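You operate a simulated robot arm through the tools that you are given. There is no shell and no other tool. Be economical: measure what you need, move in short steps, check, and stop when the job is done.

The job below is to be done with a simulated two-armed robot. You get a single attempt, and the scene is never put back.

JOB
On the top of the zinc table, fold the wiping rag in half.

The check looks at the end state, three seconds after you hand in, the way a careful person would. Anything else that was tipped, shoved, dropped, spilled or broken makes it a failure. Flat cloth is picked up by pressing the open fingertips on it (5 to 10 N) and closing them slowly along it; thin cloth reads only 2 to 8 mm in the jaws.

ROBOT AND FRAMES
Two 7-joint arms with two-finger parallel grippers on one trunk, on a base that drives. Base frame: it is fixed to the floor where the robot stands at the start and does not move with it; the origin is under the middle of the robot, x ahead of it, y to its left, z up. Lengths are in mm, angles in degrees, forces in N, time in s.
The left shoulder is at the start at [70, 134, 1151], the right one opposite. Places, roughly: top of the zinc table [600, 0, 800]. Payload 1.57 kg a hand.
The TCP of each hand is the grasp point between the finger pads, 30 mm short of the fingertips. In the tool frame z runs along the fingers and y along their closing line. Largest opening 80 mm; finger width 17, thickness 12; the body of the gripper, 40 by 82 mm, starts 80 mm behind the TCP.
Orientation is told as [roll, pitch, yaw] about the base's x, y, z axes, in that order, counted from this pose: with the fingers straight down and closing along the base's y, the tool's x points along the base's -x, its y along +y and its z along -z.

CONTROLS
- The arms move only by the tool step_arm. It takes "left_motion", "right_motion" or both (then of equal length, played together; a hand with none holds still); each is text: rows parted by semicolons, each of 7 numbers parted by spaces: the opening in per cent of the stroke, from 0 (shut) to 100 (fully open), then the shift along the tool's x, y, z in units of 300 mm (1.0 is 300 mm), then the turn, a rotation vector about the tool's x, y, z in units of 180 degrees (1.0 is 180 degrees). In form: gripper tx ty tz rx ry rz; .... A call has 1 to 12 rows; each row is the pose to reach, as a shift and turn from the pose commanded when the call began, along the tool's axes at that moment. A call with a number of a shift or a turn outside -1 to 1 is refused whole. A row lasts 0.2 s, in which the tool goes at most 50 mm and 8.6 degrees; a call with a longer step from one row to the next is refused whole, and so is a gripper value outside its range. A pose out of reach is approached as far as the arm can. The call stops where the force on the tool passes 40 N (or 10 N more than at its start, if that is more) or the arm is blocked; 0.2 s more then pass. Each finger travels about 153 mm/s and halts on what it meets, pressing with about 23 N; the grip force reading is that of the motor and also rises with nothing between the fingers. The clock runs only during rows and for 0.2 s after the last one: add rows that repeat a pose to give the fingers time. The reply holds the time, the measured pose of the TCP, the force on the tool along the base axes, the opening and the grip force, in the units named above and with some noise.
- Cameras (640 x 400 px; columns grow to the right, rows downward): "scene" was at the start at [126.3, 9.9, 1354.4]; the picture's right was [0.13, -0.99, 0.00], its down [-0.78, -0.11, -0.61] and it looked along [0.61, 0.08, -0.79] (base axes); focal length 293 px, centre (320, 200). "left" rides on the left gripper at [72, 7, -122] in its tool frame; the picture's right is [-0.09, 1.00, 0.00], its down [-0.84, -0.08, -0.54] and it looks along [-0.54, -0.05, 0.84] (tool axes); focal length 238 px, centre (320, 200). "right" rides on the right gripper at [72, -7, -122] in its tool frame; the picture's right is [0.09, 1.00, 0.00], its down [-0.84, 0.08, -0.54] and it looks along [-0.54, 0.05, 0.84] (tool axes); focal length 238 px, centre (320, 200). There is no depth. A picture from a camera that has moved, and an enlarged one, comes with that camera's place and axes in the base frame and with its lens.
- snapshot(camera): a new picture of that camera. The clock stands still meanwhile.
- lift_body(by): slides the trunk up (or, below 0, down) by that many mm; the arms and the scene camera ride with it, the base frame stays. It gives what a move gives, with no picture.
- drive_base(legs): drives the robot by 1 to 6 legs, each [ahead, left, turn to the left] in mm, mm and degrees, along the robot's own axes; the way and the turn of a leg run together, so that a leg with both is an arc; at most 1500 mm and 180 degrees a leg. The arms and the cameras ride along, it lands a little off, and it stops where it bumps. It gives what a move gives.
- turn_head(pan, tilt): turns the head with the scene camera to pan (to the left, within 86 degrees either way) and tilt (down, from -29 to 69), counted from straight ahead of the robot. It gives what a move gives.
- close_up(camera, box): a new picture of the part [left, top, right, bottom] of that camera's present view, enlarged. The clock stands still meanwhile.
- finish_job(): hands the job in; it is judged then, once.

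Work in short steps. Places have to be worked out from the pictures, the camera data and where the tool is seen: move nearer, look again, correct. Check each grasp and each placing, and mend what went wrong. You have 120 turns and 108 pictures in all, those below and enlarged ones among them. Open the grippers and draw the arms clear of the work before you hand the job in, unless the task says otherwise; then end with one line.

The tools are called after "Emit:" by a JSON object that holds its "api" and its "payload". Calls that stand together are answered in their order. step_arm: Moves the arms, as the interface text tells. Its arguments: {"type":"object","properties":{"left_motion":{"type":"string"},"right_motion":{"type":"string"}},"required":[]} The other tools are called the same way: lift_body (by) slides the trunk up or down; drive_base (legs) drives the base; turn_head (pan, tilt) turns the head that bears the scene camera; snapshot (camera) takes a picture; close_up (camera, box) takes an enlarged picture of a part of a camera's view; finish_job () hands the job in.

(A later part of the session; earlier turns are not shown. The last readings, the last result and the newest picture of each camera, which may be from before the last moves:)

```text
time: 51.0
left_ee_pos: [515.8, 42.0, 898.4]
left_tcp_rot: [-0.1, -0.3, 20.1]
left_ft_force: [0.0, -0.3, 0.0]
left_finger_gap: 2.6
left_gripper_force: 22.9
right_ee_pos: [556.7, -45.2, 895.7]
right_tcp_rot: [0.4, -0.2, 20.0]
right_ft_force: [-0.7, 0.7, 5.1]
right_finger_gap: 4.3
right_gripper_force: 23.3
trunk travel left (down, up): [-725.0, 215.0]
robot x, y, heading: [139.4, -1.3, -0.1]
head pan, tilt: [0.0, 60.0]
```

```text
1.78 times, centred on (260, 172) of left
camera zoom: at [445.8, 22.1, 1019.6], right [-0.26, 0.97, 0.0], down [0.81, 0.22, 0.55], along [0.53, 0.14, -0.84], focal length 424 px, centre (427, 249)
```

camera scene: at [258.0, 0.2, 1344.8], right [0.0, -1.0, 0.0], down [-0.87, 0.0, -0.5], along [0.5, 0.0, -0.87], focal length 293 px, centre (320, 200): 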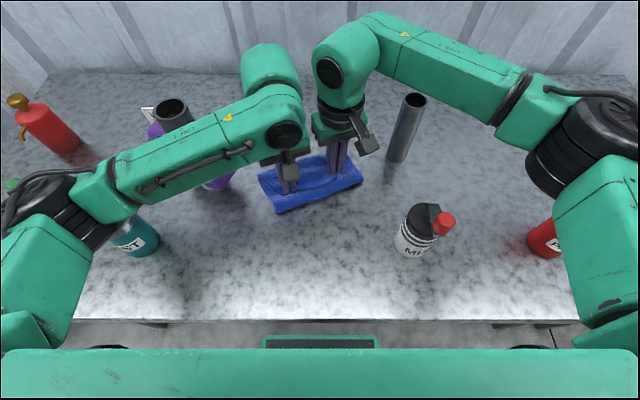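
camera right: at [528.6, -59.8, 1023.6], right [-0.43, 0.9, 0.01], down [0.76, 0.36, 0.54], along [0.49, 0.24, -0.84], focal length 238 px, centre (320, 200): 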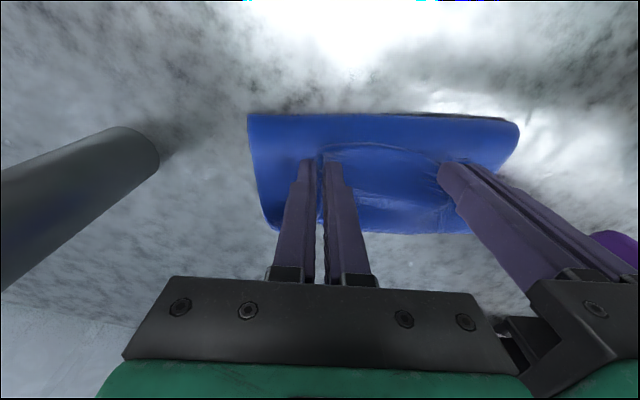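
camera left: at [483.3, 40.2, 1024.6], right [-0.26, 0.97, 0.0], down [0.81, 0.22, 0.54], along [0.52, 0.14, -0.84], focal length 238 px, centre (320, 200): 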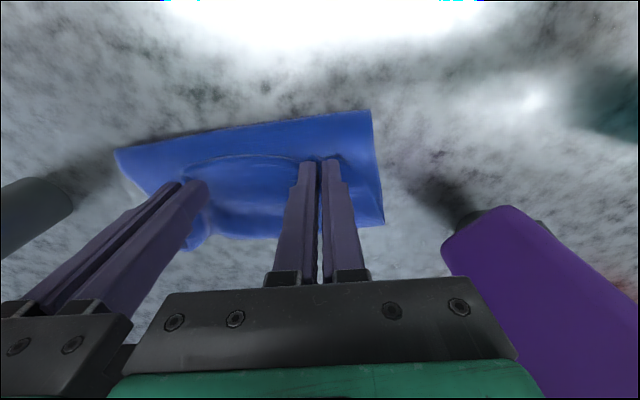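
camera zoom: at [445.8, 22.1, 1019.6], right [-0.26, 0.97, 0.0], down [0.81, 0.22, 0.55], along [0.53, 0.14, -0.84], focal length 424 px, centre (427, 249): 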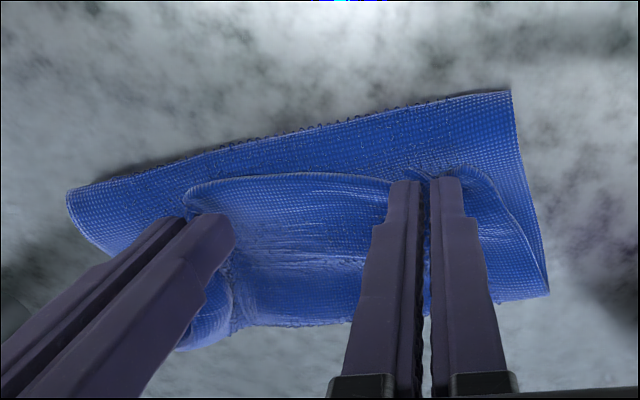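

Release gently now, lift straight up and look at how it lies.

Emit:
{"api": "step_arm", "payload": {"left_motion": "5 0 0 0 0 0 0; 10 0 0 0 0 0 0; 15 0 0 0 0 0 0; 15 0 0 -0.03 0 0 0; 15 0 0 -0.1 0 0 0; 15 0 0 -0.22 0 0 0; 15 0 0 -0.36 0 0 0; 15 0.1 0 -0.48 0 0 0; 15 0.1 0.1 -0.5 0 0 0", "right_motion": "5 0 0 0 0 0 0; 10 0 0 0 0 0 0; 15 0 0 0 0 0 0; 15 0 0 -0.03 0 0 0; 15 0 0 -0.1 0 0 0; 15 0 0 -0.22 0 0 0; 15 0 0 -0.36 0 0 0; 15 0.1 0 -0.48 0 0 0; 15 0.1 -0.1 -0.5 0 0 0"}}

Emit:
{"api": "snapshot", "payload": {"camera": "left"}}

Emit:
{"api": "close_up", "payload": {"camera": "right", "box": [200, 60, 520, 260]}}

```text
time: 53.0
left_ee_pos: [480.3, 60.3, 1042.2]
left_tcp_rot: [-0.3, 0.3, 20.0]
left_ft_force: [0.7, 0.8, -0.1]
left_finger_gap: 12.1
left_gripper_force: 0.0
right_ee_pos: [541.3, -83.9, 1041.8]
right_tcp_rot: [0.3, 0.0, 20.0]
right_ft_force: [-0.2, 0.4, -0.8]
right_finger_gap: 12.0
right_gripper_force: 0.1
trunk travel left (down, up): [-725.0, 215.0]
robot x, y, heading: [139.5, -4.2, -0.0]
head pan, tilt: [0.0, 60.0]
```

```text
39 pictures are left
camera left: at [410.7, 41.2, 1165.5], right [-0.26, 0.97, 0.0], down [0.81, 0.22, 0.54], along [0.52, 0.14, -0.84], focal length 238 px, centre (320, 200)
```

left: 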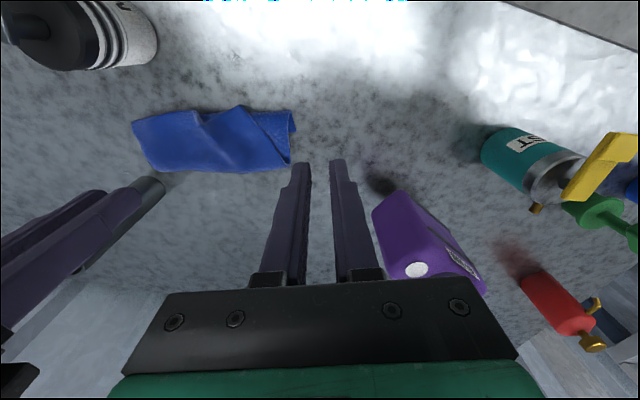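

```text
2.00 times, centred on (360, 160) of right
camera zoom: at [478.1, -113.0, 1162.0], right [-0.43, 0.9, 0.0], down [0.76, 0.36, 0.54], along [0.49, 0.23, -0.84], focal length 477 px, centre (240, 280)
```

zoom: 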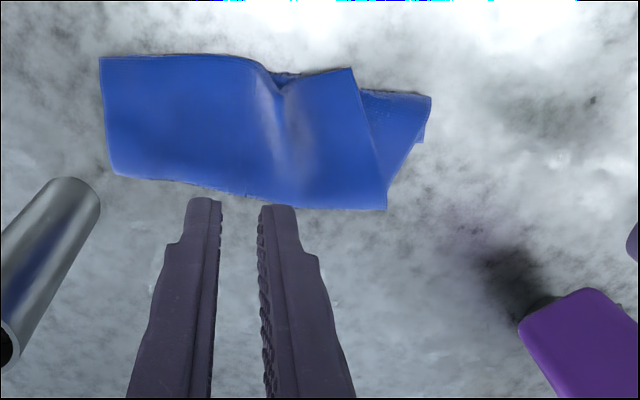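

It relaxed into a decent folded shape, with some skew at the left. Look from the head camera.

Emit:
{"api": "close_up", "payload": {"camera": "scene", "box": [240, 130, 400, 230]}}

```text
4.00 times, centred on (320, 180) of scene
camera zoom: at [257.8, 0.7, 1344.7], right [0.0, -1.0, 0.0], down [-0.87, 0.0, -0.5], along [0.5, 0.0, -0.87], focal length 1170 px, centre (320, 280)
```

zoom: 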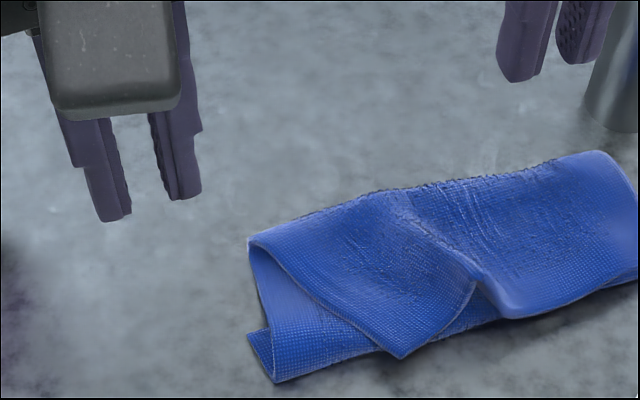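

Emit:
{"api": "close_up", "payload": {"camera": "scene", "box": [270, 120, 460, 240]}}

```text
3.33 times, centred on (365, 180) of scene
camera zoom: at [257.8, 0.7, 1344.7], right [0.0, -1.0, 0.0], down [-0.87, 0.0, -0.5], along [0.5, 0.0, -0.87], focal length 975 px, centre (170, 267)
```

zoom: 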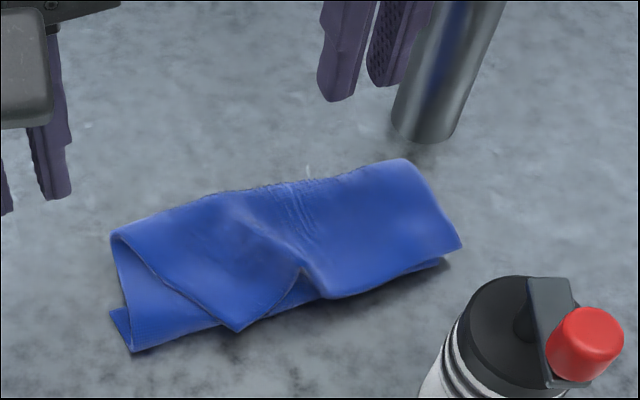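

Nearly there: the rag drifted right a bit, is folded with the crease away, but the top layer's left corner lies at ≈(496, −38) rather than over the bottom corner ≈(487, 21), with a wrinkle. Move the right hand up and aside, and bring the left hand over that top corner.

Emit:
{"api": "step_arm", "payload": {"left_motion": "20 0 0 0 0 0 0; 20 0 0 0 0 0 0; 20 0 0 0 0 0 0; 20 0 -0.085 0 0 0 0.028; 20 0 -0.17 0 0 0 0.056; 20 -0.001 -0.26 0.03 0 0 0.084; 20 -0.002 -0.345 0.1 0 0 0.111; 20 -0.002 -0.345 0.22 0 0 0.111; 20 -0.002 -0.345 0.34 0 0 0.111; 20 -0.002 -0.345 0.373 0 0 0.111; 20 -0.002 -0.345 0.373 0 0 0.111", "right_motion": "15 0 0 -0.1 0 0 0; 15 0 0 -0.2 0 0 0; 15 0.09 -0.1 -0.2 0 0 0; 15 0.18 -0.2 -0.2 0 0 0; 15 0.27 -0.3 -0.2 0 0 0; 15 0.359 -0.402 -0.2 0 0 0; 15 0.359 -0.402 -0.2 0 0 0; 15 0.359 -0.402 -0.2 0 0 0; 15 0.359 -0.402 -0.2 0 0 0; 15 0.359 -0.402 -0.2 0 0 0; 15 0.359 -0.402 -0.2 0 0 0"}}

Emit:
{"api": "snapshot", "payload": {"camera": "left"}}

```text
time: 55.4
left_ee_pos: [517.5, -35.8, 932.1]
left_tcp_rot: [-0.2, -0.1, 0.1]
left_ft_force: [-0.2, -0.1, -0.7]
left_finger_gap: 16.1
left_gripper_force: 0.0
right_ee_pos: [482.7, -233.2, 1099.9]
right_tcp_rot: [0.3, -0.1, 20.0]
right_ft_force: [0.3, -0.2, -0.1]
right_finger_gap: 12.0
right_gripper_force: 0.0
trunk travel left (down, up): [-725.0, 215.0]
robot x, y, heading: [142.2, -0.3, 0.1]
head pan, tilt: [0.0, 60.0]
```

```text
35 pictures are left
camera left: at [445.1, -30.1, 1054.6], right [0.09, 1.0, 0.0], down [0.84, -0.07, 0.54], along [0.54, -0.05, -0.84], focal length 238 px, centre (320, 200)
```

left: 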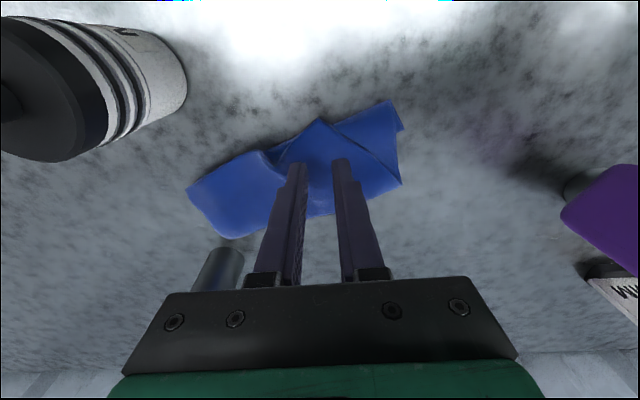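

Corner confirmed at (493, −35). Shift 6 mm nearer and descend to touch.

Emit:
{"api": "step_arm", "payload": {"left_motion": "20 0.02 0 0.08 0 0 0; 20 0.02 0 0.12 0 0 0; 20 0.02 0 0.135 0 0 0; 20 0.02 0 0.142 0 0 0; 20 0.02 0 0.149 0 0 0; 20 0.02 0 0.149 0 0 0"}}

Emit:
{"api": "close_up", "payload": {"camera": "left", "box": [160, 80, 480, 280]}}

```text
time: 56.8
left_ee_pos: [510.4, -37.6, 889.3]
left_tcp_rot: [-0.3, -0.1, 0.2]
left_ft_force: [2.2, 0.4, 10.4]
left_finger_gap: 15.9
left_gripper_force: 0.0
right_ee_pos: [483.0, -232.5, 1101.4]
right_tcp_rot: [0.3, 0.1, 20.0]
right_ft_force: [-0.6, 0.1, -0.5]
right_finger_gap: 11.7
right_gripper_force: 0.0
trunk travel left (down, up): [-725.0, 215.0]
robot x, y, heading: [136.9, -2.3, 0.2]
head pan, tilt: [0.0, 60.0]
```

```text
2.00 times, centred on (320, 180) of left
camera zoom: at [438.7, -30.4, 1010.8], right [0.09, 1.0, 0.0], down [0.84, -0.07, 0.54], along [0.54, -0.05, -0.84], focal length 477 px, centre (320, 240)
```

zoom: 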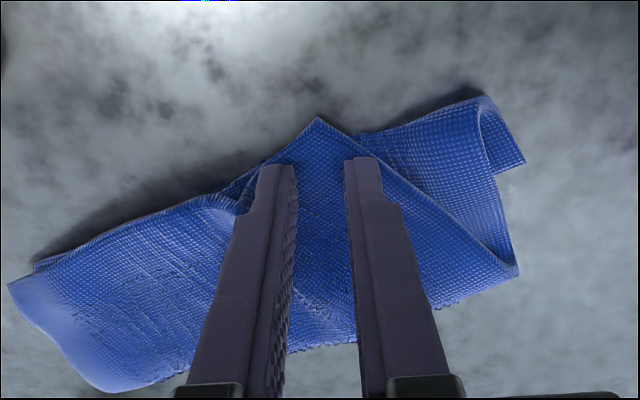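

10 N on the corner, good. Close slowly.

Emit:
{"api": "step_arm", "payload": {"left_motion": "18 0 0 0 0 0 0; 16 0 0 0 0 0 0; 14 0 0 0 0 0 0; 12 0 0 0 0 0 0; 10 0 0 0 0 0 0; 8 0 0 0 0 0 0; 6 0 0 0 0 0 0; 4 0 0 0 0 0 0; 2 0 0 0 0 0 0; 0 0 0 0 0 0 0; 0 0 0 0 0 0 0; 0 0 0 -0.02 0 0 0"}}

Emit:
{"api": "close_up", "payload": {"camera": "left", "box": [160, 80, 480, 280]}}

```text
time: 59.4
left_ee_pos: [510.9, -37.2, 893.3]
left_tcp_rot: [-0.1, 0.2, 0.2]
left_ft_force: [0.1, -0.1, 0.1]
left_finger_gap: 0.0
left_gripper_force: 21.3
right_ee_pos: [483.8, -232.9, 1099.1]
right_tcp_rot: [0.3, 0.1, 20.1]
right_ft_force: [0.9, -0.7, -0.7]
right_finger_gap: 11.9
right_gripper_force: 0.0
trunk travel left (down, up): [-725.0, 215.0]
robot x, y, heading: [138.1, -1.0, 0.1]
head pan, tilt: [0.0, 60.0]
```

```text
2.00 times, centred on (320, 180) of left
camera zoom: at [439.1, -30.8, 1015.6], right [0.09, 1.0, 0.0], down [0.84, -0.07, 0.54], along [0.54, -0.05, -0.84], focal length 477 px, centre (320, 240)
```

zoom: 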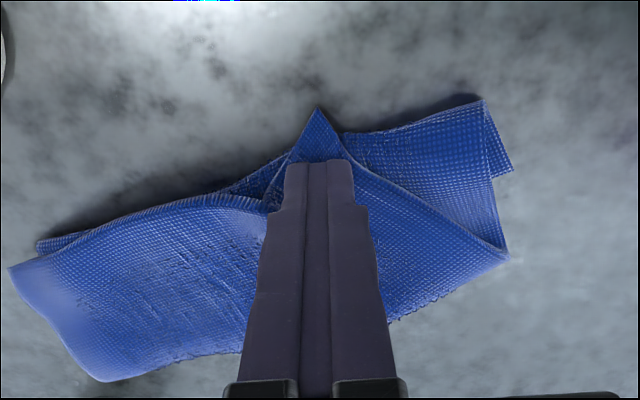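

Slipped (gap 0). Retry with a wider stance, a bit deeper on the cloth and firmer.

Emit:
{"api": "step_arm", "payload": {"left_motion": "0 0 0 -0.05 0 0 0; 20 -0.023 0 -0.05 0 0 0; 35 -0.023 0 -0.05 0 0 0; 35 -0.023 0 -0.01 0 0 0; 35 -0.023 0 0.007 0 0 0; 35 -0.023 0 0.014 0 0 0; 35 -0.023 0 0.017 0 0 0; 35 -0.023 0 0.017 0 0 0"}}

Emit:
{"api": "close_up", "payload": {"camera": "left", "box": [160, 80, 480, 280]}}

```text
time: 61.2
left_ee_pos: [517.6, -35.8, 889.9]
left_tcp_rot: [-0.2, 0.0, 0.3]
left_ft_force: [0.8, 1.3, 5.3]
left_finger_gap: 27.7
left_gripper_force: 0.0
right_ee_pos: [482.5, -233.8, 1101.4]
right_tcp_rot: [0.3, 0.0, 20.0]
right_ft_force: [-0.2, 0.0, -0.1]
right_finger_gap: 12.0
right_gripper_force: 0.1
trunk travel left (down, up): [-725.0, 215.0]
robot x, y, heading: [141.8, 0.3, 0.0]
head pan, tilt: [0.0, 60.0]
```

```text
2.00 times, centred on (320, 180) of left
camera zoom: at [444.9, -29.7, 1012.6], right [0.09, 1.0, 0.0], down [0.84, -0.07, 0.54], along [0.54, -0.05, -0.84], focal length 477 px, centre (320, 240)
```

zoom: 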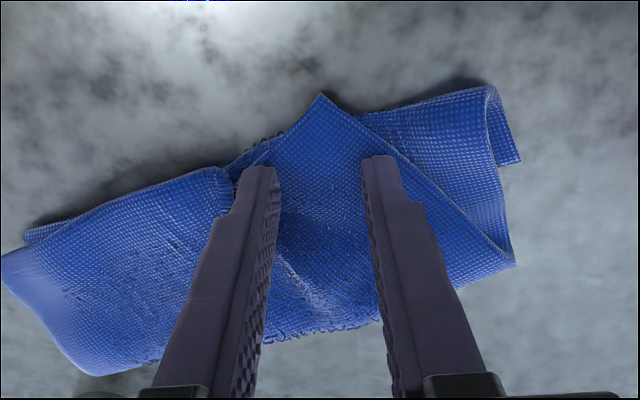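

Both tips are on the top layer. Add ~1.2 mm of press (to ~10 N) and close slowly.

Emit:
{"api": "step_arm", "payload": {"left_motion": "35 0 0 0.005 0 0 0; 31 0 0 0.005 0 0 0; 28 0 0 0.005 0 0 0; 25 0 0 0.005 0 0 0; 22 0 0 0.005 0 0 0; 19 0 0 0.005 0 0 0; 16 0 0 0.005 0 0 0; 12 0 0 0.005 0 0 0; 8 0 0 0.005 0 0 0; 4 0 0 0.005 0 0 0; 0 0 0 0.005 0 0 0; 0 0 0 0.005 0 0 0"}}

Emit:
{"api": "close_up", "payload": {"camera": "left", "box": [160, 80, 480, 280]}}

```text
time: 63.8
left_ee_pos: [517.1, -35.2, 888.2]
left_tcp_rot: [-0.2, -0.1, 0.0]
left_ft_force: [0.2, 0.7, 10.8]
left_finger_gap: 4.5
left_gripper_force: 23.1
right_ee_pos: [480.9, -234.0, 1101.3]
right_tcp_rot: [0.3, 0.0, 20.0]
right_ft_force: [0.2, 0.0, 0.6]
right_finger_gap: 12.0
right_gripper_force: 0.0
trunk travel left (down, up): [-725.0, 215.0]
robot x, y, heading: [137.5, 2.3, 0.1]
head pan, tilt: [0.0, 60.0]
```

```text
2.00 times, centred on (320, 180) of left
camera zoom: at [444.3, -29.5, 1010.7], right [0.09, 1.0, 0.0], down [0.84, -0.07, 0.54], along [0.54, -0.05, -0.84], focal length 477 px, centre (320, 240)
```

zoom: 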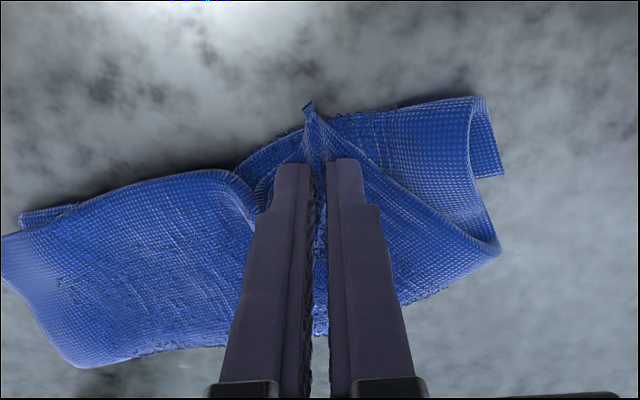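

Gripped (4.5 mm). Lift, swing this corner left over the bottom corner (turning the hand ~−33° with the cloth), and lower.

Emit:
{"api": "step_arm", "payload": {"left_motion": "0 0 0 -0.05 0 0 0; 0 0 0 -0.1 0 0 0; 0 0.006 0.03 -0.1 0 0 0.037; 0 0.012 0.06 -0.1 0 0 0.073; 0 0.018 0.09 -0.1 0 0 0.11; 0 0.024 0.12 -0.1 0 0 0.146; 0 0.03 0.15 -0.1 0 0 0.183; 0 0.03 0.15 -0.06 0 0 0.183; 0 0.03 0.15 -0.03 0 0 0.183; 0 0.03 0.15 -0.03 0 0 0.183"}}

Emit:
{"api": "close_up", "payload": {"camera": "left", "box": [120, 80, 480, 305]}}

Emit:
{"api": "close_up", "payload": {"camera": "scene", "box": [260, 120, 450, 240]}}

```text
time: 66.0
left_ee_pos: [508.8, 8.9, 896.3]
left_tcp_rot: [-0.3, -0.1, -32.8]
left_ft_force: [0.4, -0.1, 0.3]
left_finger_gap: 3.8
left_gripper_force: 23.0
right_ee_pos: [483.0, -233.5, 1099.9]
right_tcp_rot: [0.3, 0.0, 20.1]
right_ft_force: [-0.5, 0.3, -0.5]
right_finger_gap: 11.8
right_gripper_force: 0.0
trunk travel left (down, up): [-725.0, 215.0]
robot x, y, heading: [140.8, 2.4, 0.2]
head pan, tilt: [0.0, 60.0]
```

```text
1.78 times, centred on (300, 192) of left
camera zoom: at [451.7, 53.3, 1018.8], right [0.62, 0.79, 0.0], down [0.66, -0.52, 0.54], along [0.43, -0.34, -0.84], focal length 424 px, centre (356, 213)
```

zoom: 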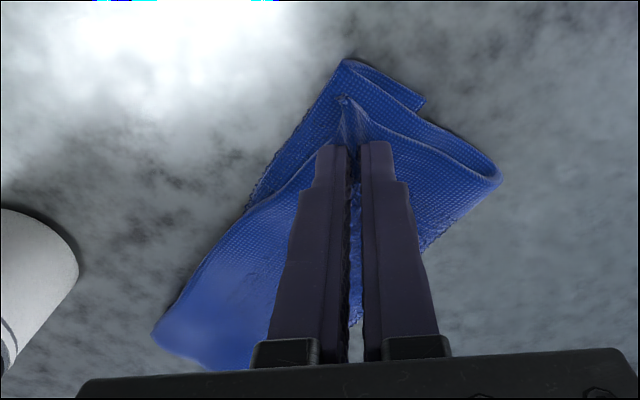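

```text
3.33 times, centred on (355, 180) of scene
camera zoom: at [257.7, 0.0, 1344.8], right [0.0, -1.0, 0.0], down [-0.87, 0.0, -0.5], along [0.5, 0.0, -0.87], focal length 975 px, centre (203, 267)
```

zoom: 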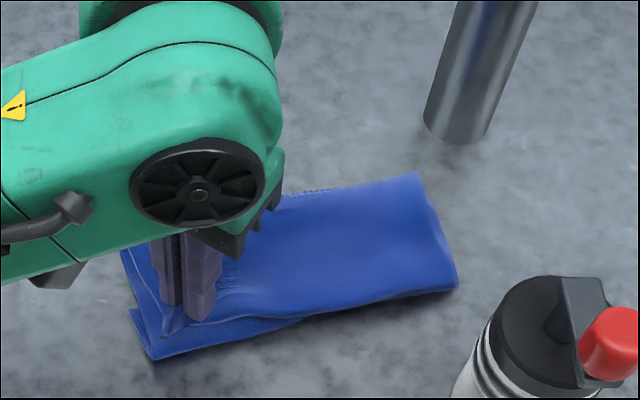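

Very neat now. Pull the corner 11 mm further outward to meet the bottom corner, lower, open, and lift off straight up slowly.

Emit:
{"api": "step_arm", "payload": {"left_motion": "0 0.02 0 0 0 0 0; 0 0.037 0 0 0 0 0; 0 0.037 0 0.012 0 0 0; 8 0.037 0 0.012 0 0 0; 16 0.037 0 0.012 0 0 0; 24 0.037 0 0.012 0 0 0; 24 0.037 0 0 0 0 0; 24 0.037 0 -0.03 0 0 0; 24 0.037 0 -0.08 0 0 0; 24 0.037 0 -0.16 0 0 0; 24 0.037 0 -0.3 0 0 0; 24 0.037 0 -0.4 0 0 0"}}

Emit:
{"api": "snapshot", "payload": {"camera": "left"}}

```text
time: 68.6
left_ee_pos: [498.6, 15.1, 1016.6]
left_tcp_rot: [-0.2, 0.0, -32.8]
left_ft_force: [-0.2, -0.2, -0.4]
left_finger_gap: 19.2
left_gripper_force: 0.0
right_ee_pos: [483.7, -233.6, 1099.6]
right_tcp_rot: [0.2, -0.1, 20.0]
right_ft_force: [0.2, -0.8, 0.1]
right_finger_gap: 12.0
right_gripper_force: 0.0
trunk travel left (down, up): [-725.0, 215.0]
robot x, y, heading: [142.7, -1.7, 0.3]
head pan, tilt: [0.0, 60.0]
```

```text
28 pictures are left
camera left: at [442.1, 58.6, 1139.0], right [0.62, 0.79, 0.0], down [0.66, -0.52, 0.54], along [0.43, -0.34, -0.84], focal length 238 px, centre (320, 200)
```

left: 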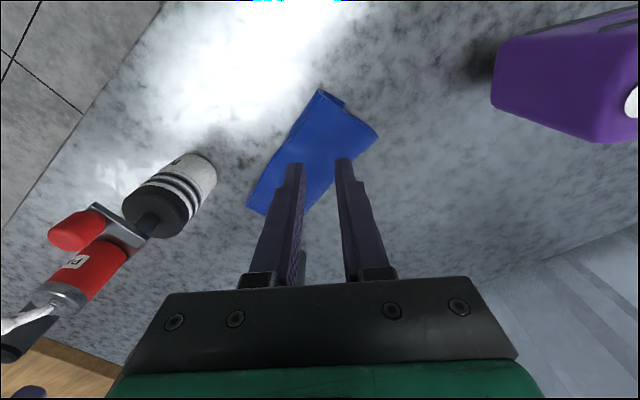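

Looks nearly rectangular. Move the left hand aside and up, and inspect from the head.

Emit:
{"api": "step_arm", "payload": {"left_motion": "24 0 0 -0.133 0 0 0; 24 0.087 0.073 -0.2 0 0 0; 24 0.174 0.145 -0.2 0 0 0; 24 0.261 0.218 -0.2 0 0 0; 24 0.348 0.29 -0.2 0 0 0"}}

Emit:
{"api": "close_up", "payload": {"camera": "scene", "box": [250, 120, 440, 240]}}

```text
time: 69.8
left_ee_pos: [458.5, 150.0, 1075.7]
left_tcp_rot: [-0.3, -0.3, -32.9]
left_ft_force: [0.3, 0.8, 0.8]
left_finger_gap: 19.2
left_gripper_force: 0.0
right_ee_pos: [482.3, -232.0, 1102.2]
right_tcp_rot: [0.3, 0.0, 20.0]
right_ft_force: [0.2, 0.5, 0.5]
right_finger_gap: 12.0
right_gripper_force: 0.0
trunk travel left (down, up): [-725.0, 215.0]
robot x, y, heading: [139.2, 1.6, 0.2]
head pan, tilt: [0.0, 60.0]
```

```text
3.33 times, centred on (345, 180) of scene
camera zoom: at [256.5, 2.0, 1344.9], right [0.0, -1.0, 0.0], down [-0.87, 0.0, -0.5], along [0.5, 0.0, -0.87], focal length 975 px, centre (237, 267)
```

zoom: 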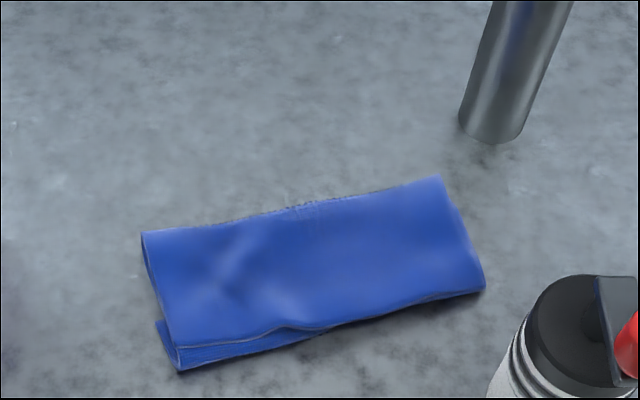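

A neat half fold. Check the small bottom-left detail and the right end closely.

Emit:
{"api": "close_up", "payload": {"camera": "scene", "box": [285, 180, 365, 235]}}

Emit:
{"api": "close_up", "payload": {"camera": "scene", "box": [330, 160, 410, 215]}}

```text
7.27 times, centred on (325, 208) of scene
camera zoom: at [256.5, 2.0, 1344.9], right [0.0, -1.0, 0.0], down [-0.87, 0.0, -0.5], along [0.5, 0.0, -0.87], focal length 2128 px, centre (284, 146)
```

zoom: 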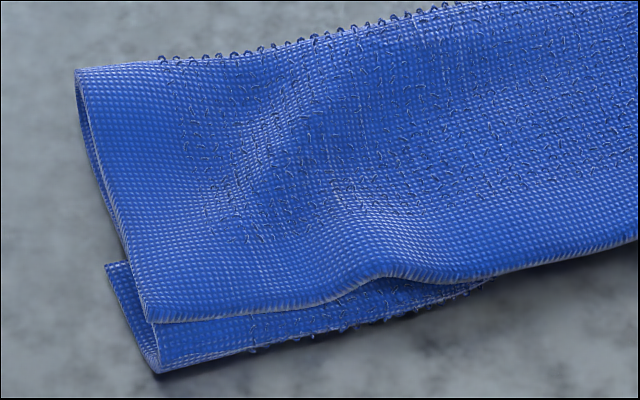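

```text
7.27 times, centred on (370, 188) of scene
camera zoom: at [256.5, 2.0, 1344.9], right [0.0, -1.0, 0.0], down [-0.87, 0.0, -0.5], along [0.5, 0.0, -0.87], focal length 2128 px, centre (-44, 291)
```

zoom: 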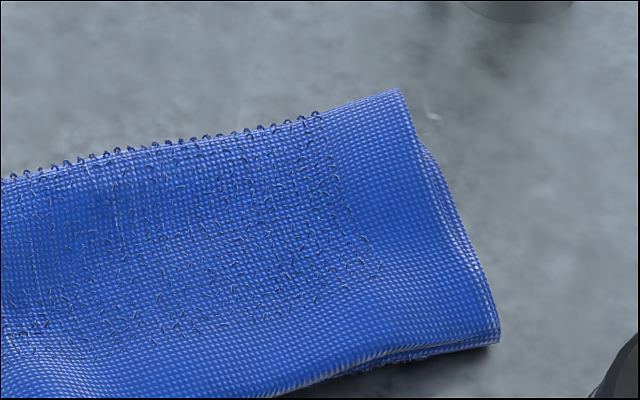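

The bottom layer's near edge seems tucked under by ~25 mm at the left end (its corner peeks out at ≈(505, 48)). I'll look at it closely with the left wrist camera.

Emit:
{"api": "step_arm", "payload": {"left_motion": "24 -0.06 -0.03 0.05 0 0 -0.037; 24 -0.12 -0.06 0.15 0 0 -0.074; 24 -0.18 -0.09 0.25 0 0 -0.11; 24 -0.23 -0.12 0.35 0 0 -0.147; 24 -0.254 -0.133 0.43 0 0 -0.183; 24 -0.254 -0.133 0.453 0 0 -0.183"}}

Emit:
{"api": "close_up", "payload": {"camera": "left", "box": [160, 60, 400, 210]}}

```text
time: 71.2
left_ee_pos: [502.1, 70.3, 938.0]
left_tcp_rot: [-0.2, 0.1, 0.3]
left_ft_force: [-0.1, 0.4, 0.8]
left_finger_gap: 19.3
left_gripper_force: 0.1
right_ee_pos: [483.4, -233.3, 1100.8]
right_tcp_rot: [0.3, 0.0, 20.0]
right_ft_force: [-0.1, 1.1, -0.1]
right_finger_gap: 11.8
right_gripper_force: 0.1
trunk travel left (down, up): [-725.0, 215.0]
robot x, y, heading: [135.8, -0.3, 0.0]
head pan, tilt: [0.0, 60.0]
```

```text
2.67 times, centred on (280, 135) of left
camera zoom: at [429.5, 76.5, 1061.1], right [0.09, 1.0, 0.0], down [0.84, -0.07, 0.54], along [0.54, -0.05, -0.84], focal length 636 px, centre (427, 373)
```

zoom: 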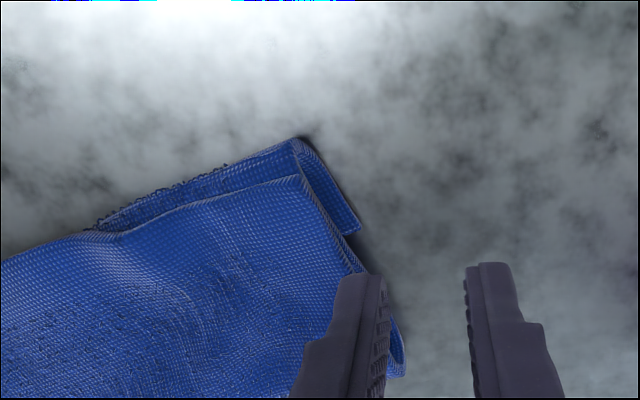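

On reflection the near fold's loops and the depths (≈78–90 mm visible vs 108 expected) show the lower end is tucked under along its length, so this isn't a true half. I'll regrip the top layer's two near corners, lift, and re-lay with the lower end trailing. Position both hands over them.

Emit:
{"api": "step_arm", "payload": {"left_motion": "30 0.002 -0.05 0 0 0 0; 35 0.004 -0.1 0 0 0 0; 35 0.008 -0.16 0.01 0 0 0; 35 0.01 -0.21 0.027 0 0 0; 35 0.01 -0.21 0.027 0 0 0; 35 0.01 -0.21 0.027 0 0 0; 35 0.01 -0.21 0.027 0 0 0; 35 0.01 -0.21 0.027 0 0 0; 35 0.01 -0.21 0.027 0 0 0", "right_motion": "20 -0.07 0.098 0 0 0 0.028; 25 -0.14 0.195 0 0 0 0.056; 30 -0.21 0.293 0 0 0 0.084; 35 -0.281 0.391 0 0 0 0.111; 35 -0.281 0.391 0.15 0 0 0.111; 35 -0.281 0.391 0.3 0 0 0.111; 35 -0.281 0.391 0.45 0 0 0.111; 35 -0.281 0.391 0.55 0 0 0.111; 35 -0.281 0.391 0.55 0 0 0.111"}}

Emit:
{"api": "snapshot", "payload": {"camera": "left"}}

Emit:
{"api": "snapshot", "payload": {"camera": "right"}}

```text
time: 73.2
left_ee_pos: [496.8, 7.2, 933.0]
left_tcp_rot: [-0.3, 0.1, 0.2]
left_ft_force: [-0.7, 0.1, -0.1]
left_finger_gap: 27.8
left_gripper_force: 0.1
right_ee_pos: [522.0, -93.6, 936.9]
right_tcp_rot: [0.4, 0.1, 0.1]
right_ft_force: [-0.4, 0.0, -0.1]
right_finger_gap: 28.0
right_gripper_force: 0.0
trunk travel left (down, up): [-725.0, 215.0]
robot x, y, heading: [139.9, 2.6, 0.0]
head pan, tilt: [0.0, 60.0]
```

```text
23 pictures are left
camera left: at [425.2, 13.9, 1054.9], right [0.09, 1.0, 0.0], down [0.84, -0.07, 0.54], along [0.54, -0.05, -0.84], focal length 238 px, centre (320, 200)
```

left: 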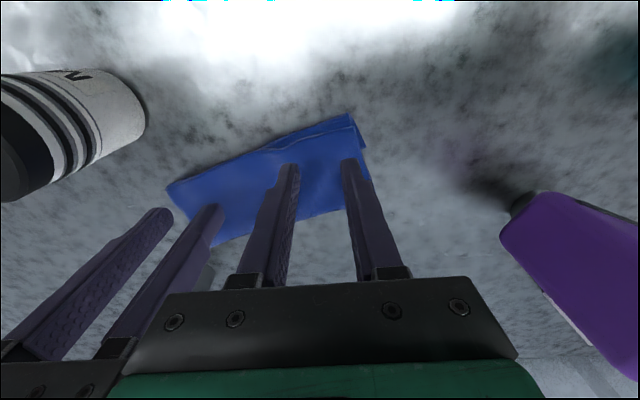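

```text
22 pictures are left
camera right: at [451.0, -99.7, 1058.5], right [-0.09, 1.0, 0.01], down [0.84, 0.07, 0.54], along [0.54, 0.05, -0.84], focal length 238 px, centre (320, 200)
```

right: 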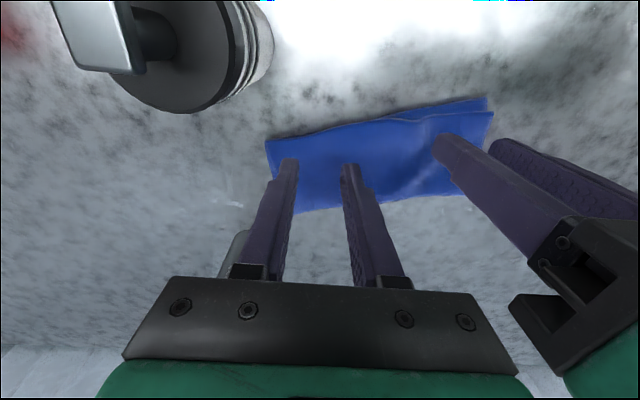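

Near edge is x≈479 at the left hand and x≈511 at the right. Shift left 6 mm nearer and descend both to light contact.

Emit:
{"api": "step_arm", "payload": {"left_motion": "35 0.02 0 0.07 0 0 0; 35 0.02 0 0.12 0 0 0; 35 0.02 0 0.135 0 0 0; 35 0.02 0 0.143 0 0 0; 35 0.02 0 0.15 0 0 0; 35 0.02 0 0.15 0 0 0", "right_motion": "35 0 0 0.07 0 0 0; 35 0 0 0.13 0 0 0; 35 0 0 0.145 0 0 0; 35 0 0 0.153 0 0 0; 35 0 0 0.16 0 0 0; 35 0 0 0.16 0 0 0"}}

```text
time: 74.6
left_ee_pos: [491.0, 6.5, 888.3]
left_tcp_rot: [-0.3, -0.1, 0.1]
left_ft_force: [2.8, 0.3, 10.9]
left_finger_gap: 28.1
left_gripper_force: 0.0
right_ee_pos: [521.4, -94.7, 891.2]
right_tcp_rot: [0.2, 0.1, 0.0]
right_ft_force: [0.7, 0.4, 4.3]
right_finger_gap: 27.8
right_gripper_force: 0.0
trunk travel left (down, up): [-725.0, 215.0]
robot x, y, heading: [139.2, 2.3, 0.1]
head pan, tilt: [0.0, 60.0]
```

Left 11 N, right 4 N. Lower the right 1.3 mm more while closing both slowly.

Emit:
{"api": "step_arm", "payload": {"left_motion": "35 0 0 0 0 0 0; 31 0 0 0 0 0 0; 28 0 0 0 0 0 0; 25 0 0 0 0 0 0; 22 0 0 0 0 0 0; 19 0 0 0 0 0 0; 16 0 0 0 0 0 0; 12 0 0 0 0 0 0; 8 0 0 0 0 0 0; 4 0 0 0 0 0 0; 0 0 0 0 0 0 0; 0 0 0 0 0 0 0", "right_motion": "35 0 0 0.005 0 0 0; 31 0 0 0.005 0 0 0; 28 0 0 0.005 0 0 0; 25 0 0 0.005 0 0 0; 22 0 0 0.005 0 0 0; 19 0 0 0.005 0 0 0; 16 0 0 0.005 0 0 0; 12 0 0 0.005 0 0 0; 8 0 0 0.005 0 0 0; 4 0 0 0.005 0 0 0; 0 0 0 0.005 0 0 0; 0 0 0 0.005 0 0 0"}}

```text
time: 77.2
left_ee_pos: [490.9, 6.6, 888.4]
left_tcp_rot: [-0.2, -0.1, 0.2]
left_ft_force: [-0.4, 1.8, 11.3]
left_finger_gap: 0.0
left_gripper_force: 21.2
right_ee_pos: [521.0, -94.1, 890.8]
right_tcp_rot: [0.3, 0.0, 0.1]
right_ft_force: [0.3, -0.2, 2.9]
right_finger_gap: 0.0
right_gripper_force: 21.3
trunk travel left (down, up): [-725.0, 215.0]
robot x, y, heading: [140.9, 0.7, -0.1]
head pan, tilt: [0.0, 60.0]
```

Both slipped. Lift, reopen to 40 %, yaw 15° to align with the edge, go slightly deeper, and press again.

Emit:
{"api": "step_arm", "payload": {"left_motion": "0 0 0 -0.05 0 0 0; 20 -0.01 0 -0.05 0 0 -0.042; 40 -0.023 0 -0.05 0 0 -0.083; 40 -0.023 0 -0.02 0 0 -0.083; 40 -0.023 0 -0.006 0 0 -0.083; 40 -0.023 0 0 0 0 -0.083; 40 -0.023 0 0.003 0 0 -0.083; 40 -0.023 0 0.003 0 0 -0.083", "right_motion": "0 0 0 -0.05 0 0 0; 20 -0.01 0 -0.05 0 0 -0.042; 40 -0.013 0 -0.05 0 0 -0.083; 40 -0.013 0 -0.02 0 0 -0.083; 40 -0.013 0 -0.002 0 0 -0.083; 40 -0.013 0 0.004 0 0 -0.083; 40 -0.013 0 0.01 0 0 -0.083; 40 -0.013 0 0.01 0 0 -0.083"}}

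Emit:
{"api": "close_up", "payload": {"camera": "left", "box": [120, 80, 440, 280]}}

```text
time: 79.0
left_ee_pos: [499.2, 8.0, 887.8]
left_tcp_rot: [-0.2, -0.1, 15.1]
left_ft_force: [3.5, 0.0, 14.9]
left_finger_gap: 31.9
left_gripper_force: 0.0
right_ee_pos: [524.5, -92.5, 888.8]
right_tcp_rot: [0.3, -0.2, 15.0]
right_ft_force: [3.6, 0.8, 17.1]
right_finger_gap: 32.0
right_gripper_force: 0.2
trunk travel left (down, up): [-725.0, 215.0]
robot x, y, heading: [136.7, 3.6, 0.1]
head pan, tilt: [0.0, 60.0]
```

```text
2.00 times, centred on (280, 180) of left
camera zoom: at [426.9, -5.3, 1010.5], right [-0.17, 0.99, -0.01], down [0.83, 0.15, 0.54], along [0.54, 0.09, -0.84], focal length 477 px, centre (400, 240)
```

zoom: 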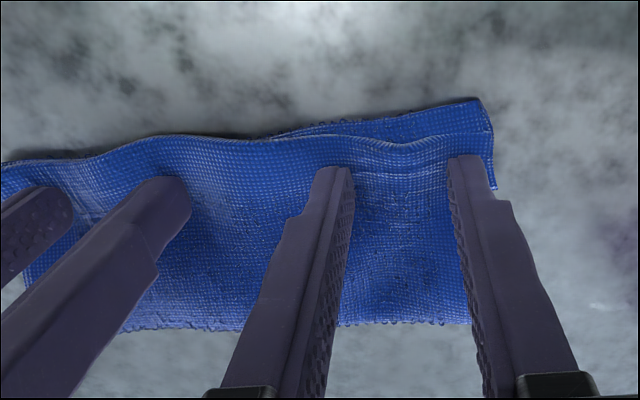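

Four tips on the cloth with 15–17 N; ease 0.6 mm and close slowly.

Emit:
{"api": "step_arm", "payload": {"left_motion": "40 0 0 -0.001 0 0 0; 36 0 0 -0.001 0 0 0; 32 0 0 -0.001 0 0 0; 28 0 0 -0.001 0 0 0; 24 0 0 -0.001 0 0 0; 20 0 0 -0.001 0 0 0; 16 0 0 -0.001 0 0 0; 12 0 0 -0.001 0 0 0; 8 0 0 -0.001 0 0 0; 4 0 0 -0.001 0 0 0; 0 0 0 -0.001 0 0 0; 0 0 0 -0.001 0 0 0", "right_motion": "40 0 0 -0.002 0 0 0; 36 0 0 -0.002 0 0 0; 32 0 0 -0.002 0 0 0; 28 0 0 -0.002 0 0 0; 24 0 0 -0.002 0 0 0; 20 0 0 -0.002 0 0 0; 16 0 0 -0.002 0 0 0; 12 0 0 -0.002 0 0 0; 8 0 0 -0.002 0 0 0; 4 0 0 -0.002 0 0 0; 0 0 0 -0.002 0 0 0; 0 0 0 -0.002 0 0 0"}}

```text
time: 81.6
left_ee_pos: [498.6, 6.3, 889.1]
left_tcp_rot: [-0.3, -0.1, 15.1]
left_ft_force: [1.3, -7.0, 16.2]
left_finger_gap: 4.4
left_gripper_force: 22.9
right_ee_pos: [521.9, -92.6, 888.6]
right_tcp_rot: [0.3, -0.2, 15.0]
right_ft_force: [-1.0, 8.4, 16.2]
right_finger_gap: 3.8
right_gripper_force: 23.0
trunk travel left (down, up): [-725.0, 215.0]
robot x, y, heading: [140.2, 4.9, 0.3]
head pan, tilt: [0.0, 60.0]
```

Both grip (4.4, 3.8 mm). Lift straight up to full hang, shift left away from the bottle, then back and square up.

Emit:
{"api": "step_arm", "payload": {"left_motion": "0 0 -0.006 -0.15 0 0 0; 0 0 -0.006 -0.3 0 0 0; 0 0 -0.006 -0.45 0 0 0; 0 0 -0.006 -0.6 0 0 0; 0 0 -0.006 -0.75 0 0 0; 0 -0.021 0.08 -0.77 0 0 0; 0 -0.043 0.157 -0.77 0 0 0; 0 0.02 0.176 -0.77 0 0 0.028; 0 0.085 0.193 -0.77 0 0 0.056; 0 0.15 0.21 -0.77 0 0 0.083; 0 0.15 0.21 -0.77 0 0 0.083; 0 0.15 0.21 -0.77 0 0 0.083", "right_motion": "0 0 0.006 -0.15 0 0 0; 0 0 0.006 -0.3 0 0 0; 0 0 0.006 -0.45 0 0 0; 0 0 0.006 -0.6 0 0 0; 0 0 0.006 -0.75 0 0 0; 0 -0.021 0.085 -0.77 0 0 0; 0 -0.043 0.165 -0.77 0 0 0; 0 0.045 0.188 -0.77 0 0 0.028; 0 0.135 0.212 -0.77 0 0 0.056; 0 0.227 0.236 -0.77 0 0 0.083; 0 0.227 0.236 -0.77 0 0 0.083; 0 0.227 0.236 -0.77 0 0 0.083"}}

Emit:
{"api": "snapshot", "payload": {"camera": "scene"}}

```text
time: 84.2
left_ee_pos: [440.2, 58.7, 1116.2]
left_tcp_rot: [-0.3, 0.1, 0.2]
left_ft_force: [0.0, 0.9, -0.3]
left_finger_gap: 4.7
left_gripper_force: 23.2
right_ee_pos: [442.6, -44.7, 1116.7]
right_tcp_rot: [0.3, 0.2, 0.0]
right_ft_force: [0.4, 0.9, 0.1]
right_finger_gap: 0.2
right_gripper_force: 21.1
trunk travel left (down, up): [-725.0, 215.0]
robot x, y, heading: [137.6, -1.2, 0.3]
head pan, tilt: [0.0, 60.0]
```

```text
20 pictures are left
camera scene: at [258.1, 0.4, 1344.7], right [0.0, -1.0, 0.0], down [-0.87, 0.0, -0.5], along [0.5, 0.0, -0.87], focal length 293 px, centre (320, 200)
```

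scene: 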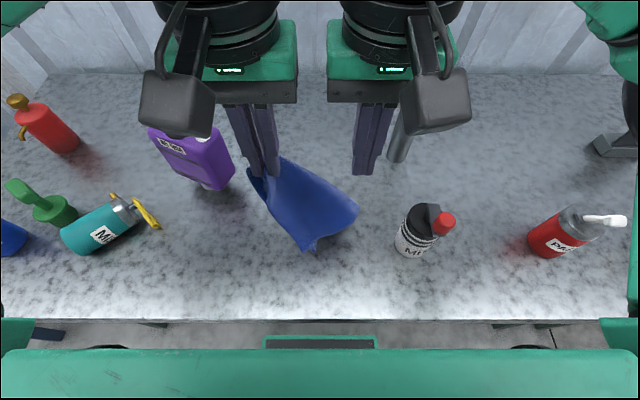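

The right grip slipped off, the left still holds one corner; and I notice the teal MIST can now lies on its side – my left elbow must have hit it, so I'll need to stand it up again afterwards. First triangulate the free corner of the hanging rag.

Emit:
{"api": "snapshot", "payload": {"camera": "right"}}

```text
19 pictures are left
camera right: at [371.3, -50.9, 1237.0], right [-0.09, 1.0, 0.01], down [0.84, 0.07, 0.54], along [0.54, 0.05, -0.84], focal length 238 px, centre (320, 200)
```

right: 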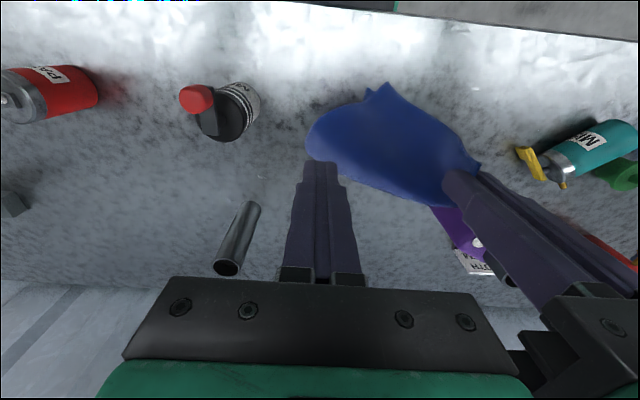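

The rag is still swinging. I'll let it settle while opening the right gripper and turning it 90° (closing along x), moved slightly right, so it can straddle the hanging sheet's free edge.

Emit:
{"api": "step_arm", "payload": {"right_motion": "0 0 -0.1 0 0 0 -0.045; 30 0 -0.13 0 0 0 -0.09; 60 0 -0.13 0 0 0 -0.135; 80 0 -0.13 0 0 0 -0.18; 80 0 -0.13 0 0 0 -0.225; 80 0 -0.13 0 0 0 -0.27; 80 0 -0.13 0 0 0 -0.315; 80 0 -0.13 0 0 0 -0.36; 80 0 -0.13 0 0 0 -0.405; 80 0 -0.13 0 0 0 -0.45; 80 0 -0.13 0 0 0 -0.49; 80 0 -0.13 0 0 0 -0.49"}}

Emit:
{"api": "snapshot", "payload": {"camera": "scene"}}

Emit:
{"api": "snapshot", "payload": {"camera": "right"}}

```text
time: 86.8
left_ee_pos: [439.6, 57.4, 1117.4]
left_tcp_rot: [-0.3, 0.1, 0.2]
left_ft_force: [0.2, -0.2, -1.0]
left_finger_gap: 4.5
left_gripper_force: 22.8
right_ee_pos: [380.1, -50.9, 1109.1]
right_tcp_rot: [0.2, -0.4, 88.2]
right_ft_force: [0.0, -0.4, -0.5]
right_finger_gap: 64.0
right_gripper_force: 0.0
right hand out of reach, approached as far as the arm can: row 9, 10, 11, 12
trunk travel left (down, up): [-725.0, 215.0]
robot x, y, heading: [139.9, -0.3, 0.0]
head pan, tilt: [0.0, 60.0]
```

```text
18 pictures are left
camera scene: at [258.0, -0.3, 1344.7], right [0.0, -1.0, 0.0], down [-0.87, 0.0, -0.5], along [0.5, 0.0, -0.87], focal length 293 px, centre (320, 200)
```

scene: 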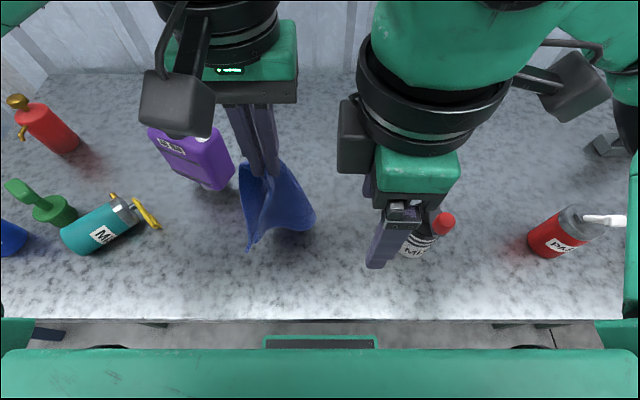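

```text
17 pictures are left
camera right: at [385.3, -123.8, 1228.6], right [-1.0, -0.06, 0.0], down [-0.05, 0.84, 0.55], along [-0.03, 0.55, -0.84], focal length 238 px, centre (320, 200)
```

right: 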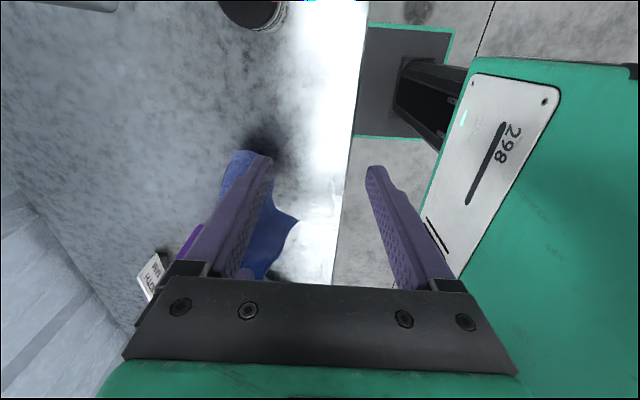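

The right wrist can't square up there. Simpler: lay the rag flat again with the left hand (tail far, held edge toward me), then regrip both corners. First retract the right hand to the right and carry the rag forward.

Emit:
{"api": "step_arm", "payload": {"left_motion": "0 0 0 0 0 0 0; 0 0 0 0 0 0 0; 0 -0.07 -0.02 0 0 0 0; 0 -0.14 -0.04 0 0 0 0; 0 -0.21 -0.06 0 0 0 0; 0 -0.28 -0.08 0 0 0 0; 0 -0.35 -0.1 0 0 0 0; 0 -0.42 -0.12 0 0 0 0; 0 -0.49 -0.135 0 0 0 0; 0 -0.56 -0.15 0 0 0 0; 0 -0.56 -0.15 0 0 0 0; 0 -0.56 -0.15 0 0 0 0", "right_motion": "60 0.06 -0.02 0 0 0 0.042; 40 0.12 -0.04 0 0 0 0.084; 40 0.18 -0.07 0 0 0 0.126; 40 0.24 -0.1 0 0 0 0.168; 40 0.3 -0.12 0 0 0 0.21; 40 0.36 -0.14 0 0 0 0.252; 40 0.42 -0.16 0 0 0 0.294; 40 0.48 -0.18 0 0 0 0.336; 40 0.56 -0.22 0 0 0 0.378; 40 0.56 -0.22 0 0 0 0.42; 40 0.56 -0.22 0 0 0 0.46; 40 0.56 -0.22 0 0 0 0.489"}}

```text
time: 89.4
left_ee_pos: [607.7, 11.8, 1117.7]
left_tcp_rot: [-0.2, 0.0, 0.1]
left_ft_force: [0.2, 0.7, -0.6]
left_finger_gap: 4.5
left_gripper_force: 23.0
right_ee_pos: [440.9, -224.4, 1107.6]
right_tcp_rot: [0.3, 0.1, 0.1]
right_ft_force: [-0.9, -0.2, 0.1]
right_finger_gap: 31.9
right_gripper_force: 0.1
trunk travel left (down, up): [-725.0, 215.0]
robot x, y, heading: [141.2, 1.8, 0.1]
head pan, tilt: [0.0, 60.0]
```

Now lay it out: lower while drawing back toward me.

Emit:
{"api": "step_arm", "payload": {"left_motion": "0 0 0 0.067 0 0 0; 0 0.033 0 0.133 0 0 0; 0 0.1 0 0.2 0 0 0; 0 0.18 0 0.267 0 0 0; 0 0.26 0 0.333 0 0 0; 0 0.34 0 0.4 0 0 0; 0 0.42 0 0.467 0 0 0; 0 0.5 0 0.54 0 0 0; 0 0.57 0 0.61 0 0 0; 0 0.63 0 0.68 0 0 0; 0 0.68 0 0.73 0 0 0; 0 0.68 0 0.73 0 0 0"}}

Emit:
{"api": "snapshot", "payload": {"camera": "scene"}}

```text
time: 92.0
left_ee_pos: [404.4, 10.1, 899.3]
left_tcp_rot: [-0.3, 0.1, 0.2]
left_ft_force: [-0.5, 0.0, -0.1]
left_finger_gap: 4.0
left_gripper_force: 22.5
right_ee_pos: [440.8, -223.9, 1106.3]
right_tcp_rot: [0.3, 0.1, 0.2]
right_ft_force: [0.1, -0.1, -1.0]
right_finger_gap: 31.9
right_gripper_force: 0.0
trunk travel left (down, up): [-725.0, 215.0]
robot x, y, heading: [139.4, -2.1, 0.2]
head pan, tilt: [0.0, 60.0]
```

```text
16 pictures are left
camera scene: at [257.9, -0.1, 1344.8], right [0.0, -1.0, 0.0], down [-0.87, 0.0, -0.5], along [0.5, 0.0, -0.87], focal length 293 px, centre (320, 200)
```

scene: 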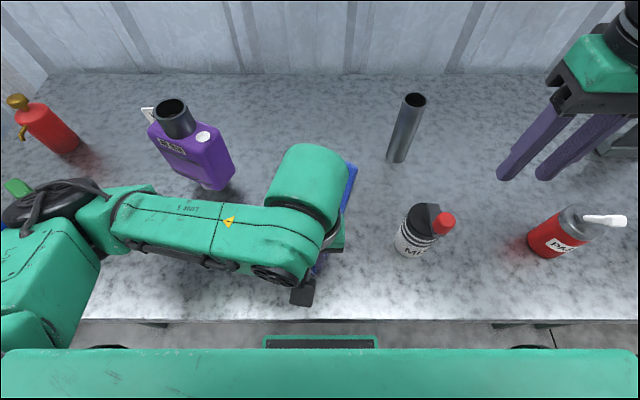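

Release here, lift straight up, and look.

Emit:
{"api": "step_arm", "payload": {"left_motion": "0 0 0 0.015 0 0 0; 8 0 0 0.015 0 0 0; 18 0 0 0.015 0 0 0; 30 0 0 0.015 0 0 0; 30 0 0 -0.03 0 0 0; 30 0 0 -0.1 0 0 0; 30 0 0 -0.22 0 0 0; 30 0 0 -0.36 0 0 0; 30 0 0 -0.5 0 0 0; 30 -0.12 0 -0.62 0 0 0; 30 -0.25 0.08 -0.66 0 0 0; 30 -0.38 0.18 -0.66 0 0 0"}}

Emit:
{"api": "snapshot", "payload": {"camera": "scene"}}

```text
refused: row 10 steps farther than a row can; nothing moved
```

```text
15 pictures are left
camera scene: at [257.9, -0.1, 1344.8], right [0.0, -1.0, 0.0], down [-0.87, 0.0, -0.5], along [0.5, 0.0, -0.87], focal length 293 px, centre (320, 200)
```

scene: 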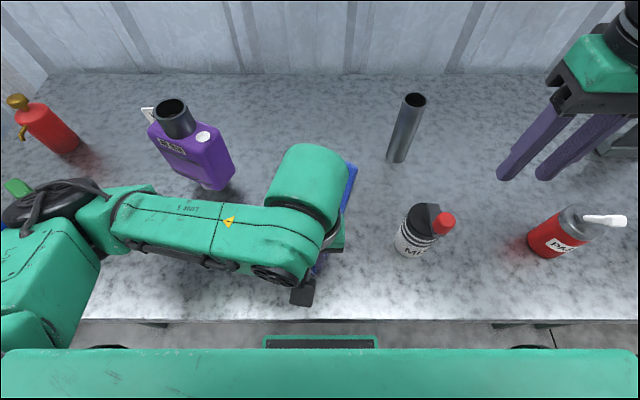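

The call was refused for a too-long step; resend with shorter steps.

Emit:
{"api": "step_arm", "payload": {"left_motion": "0 0 0 0.015 0 0 0; 8 0 0 0.015 0 0 0; 18 0 0 0.015 0 0 0; 30 0 0 0.015 0 0 0; 30 0 0 -0.03 0 0 0; 30 0 0 -0.1 0 0 0; 30 0 0 -0.22 0 0 0; 30 0 0 -0.36 0 0 0; 30 0 0 -0.5 0 0 0; 30 0 0 -0.64 0 0 0; 30 -0.13 0.04 -0.66 0 0 0; 30 -0.26 0.1 -0.66 0 0 0"}}

Emit:
{"api": "snapshot", "payload": {"camera": "scene"}}

```text
time: 94.6
left_ee_pos: [485.2, 41.9, 1097.6]
left_tcp_rot: [-0.3, 0.2, 0.0]
left_ft_force: [1.3, 0.6, 0.4]
left_finger_gap: 24.1
left_gripper_force: 0.0
left hand out of reach, approached as far as the arm can: row 6, 7
right_ee_pos: [442.4, -222.1, 1105.6]
right_tcp_rot: [0.3, 0.2, 0.2]
right_ft_force: [0.4, 0.1, 0.5]
right_finger_gap: 32.0
right_gripper_force: 0.0
trunk travel left (down, up): [-725.0, 215.0]
robot x, y, heading: [140.3, -0.1, -0.0]
head pan, tilt: [0.0, 60.0]
```

```text
14 pictures are left
camera scene: at [259.1, 0.8, 1344.6], right [0.0, -1.0, 0.0], down [-0.87, 0.0, -0.5], along [0.5, 0.0, -0.87], focal length 293 px, centre (320, 200)
```

scene: 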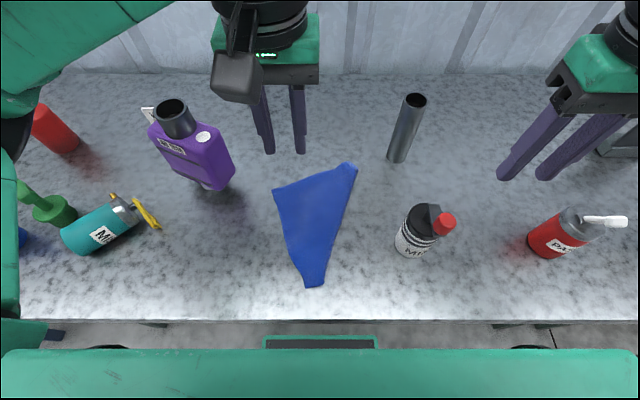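

The rag now lies as a right triangle, i.e. folded about its diagonal. Zoom to see where the fourth corner lies.

Emit:
{"api": "close_up", "payload": {"camera": "scene", "box": [225, 150, 425, 300]}}

```text
2.67 times, centred on (325, 225) of scene
camera zoom: at [259.1, 0.8, 1344.6], right [0.0, -1.0, 0.0], down [-0.87, 0.0, -0.5], along [0.5, 0.0, -0.87], focal length 780 px, centre (307, 133)
```

zoom: 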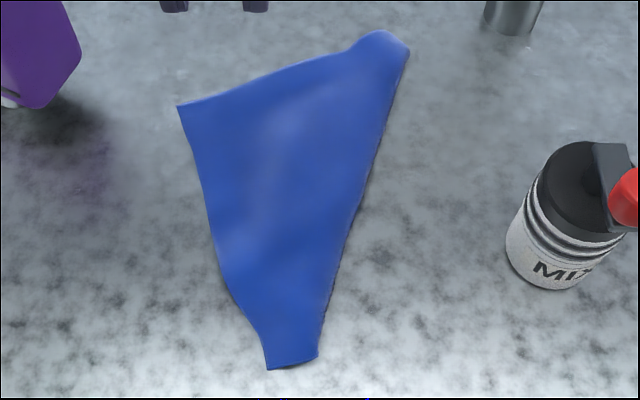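

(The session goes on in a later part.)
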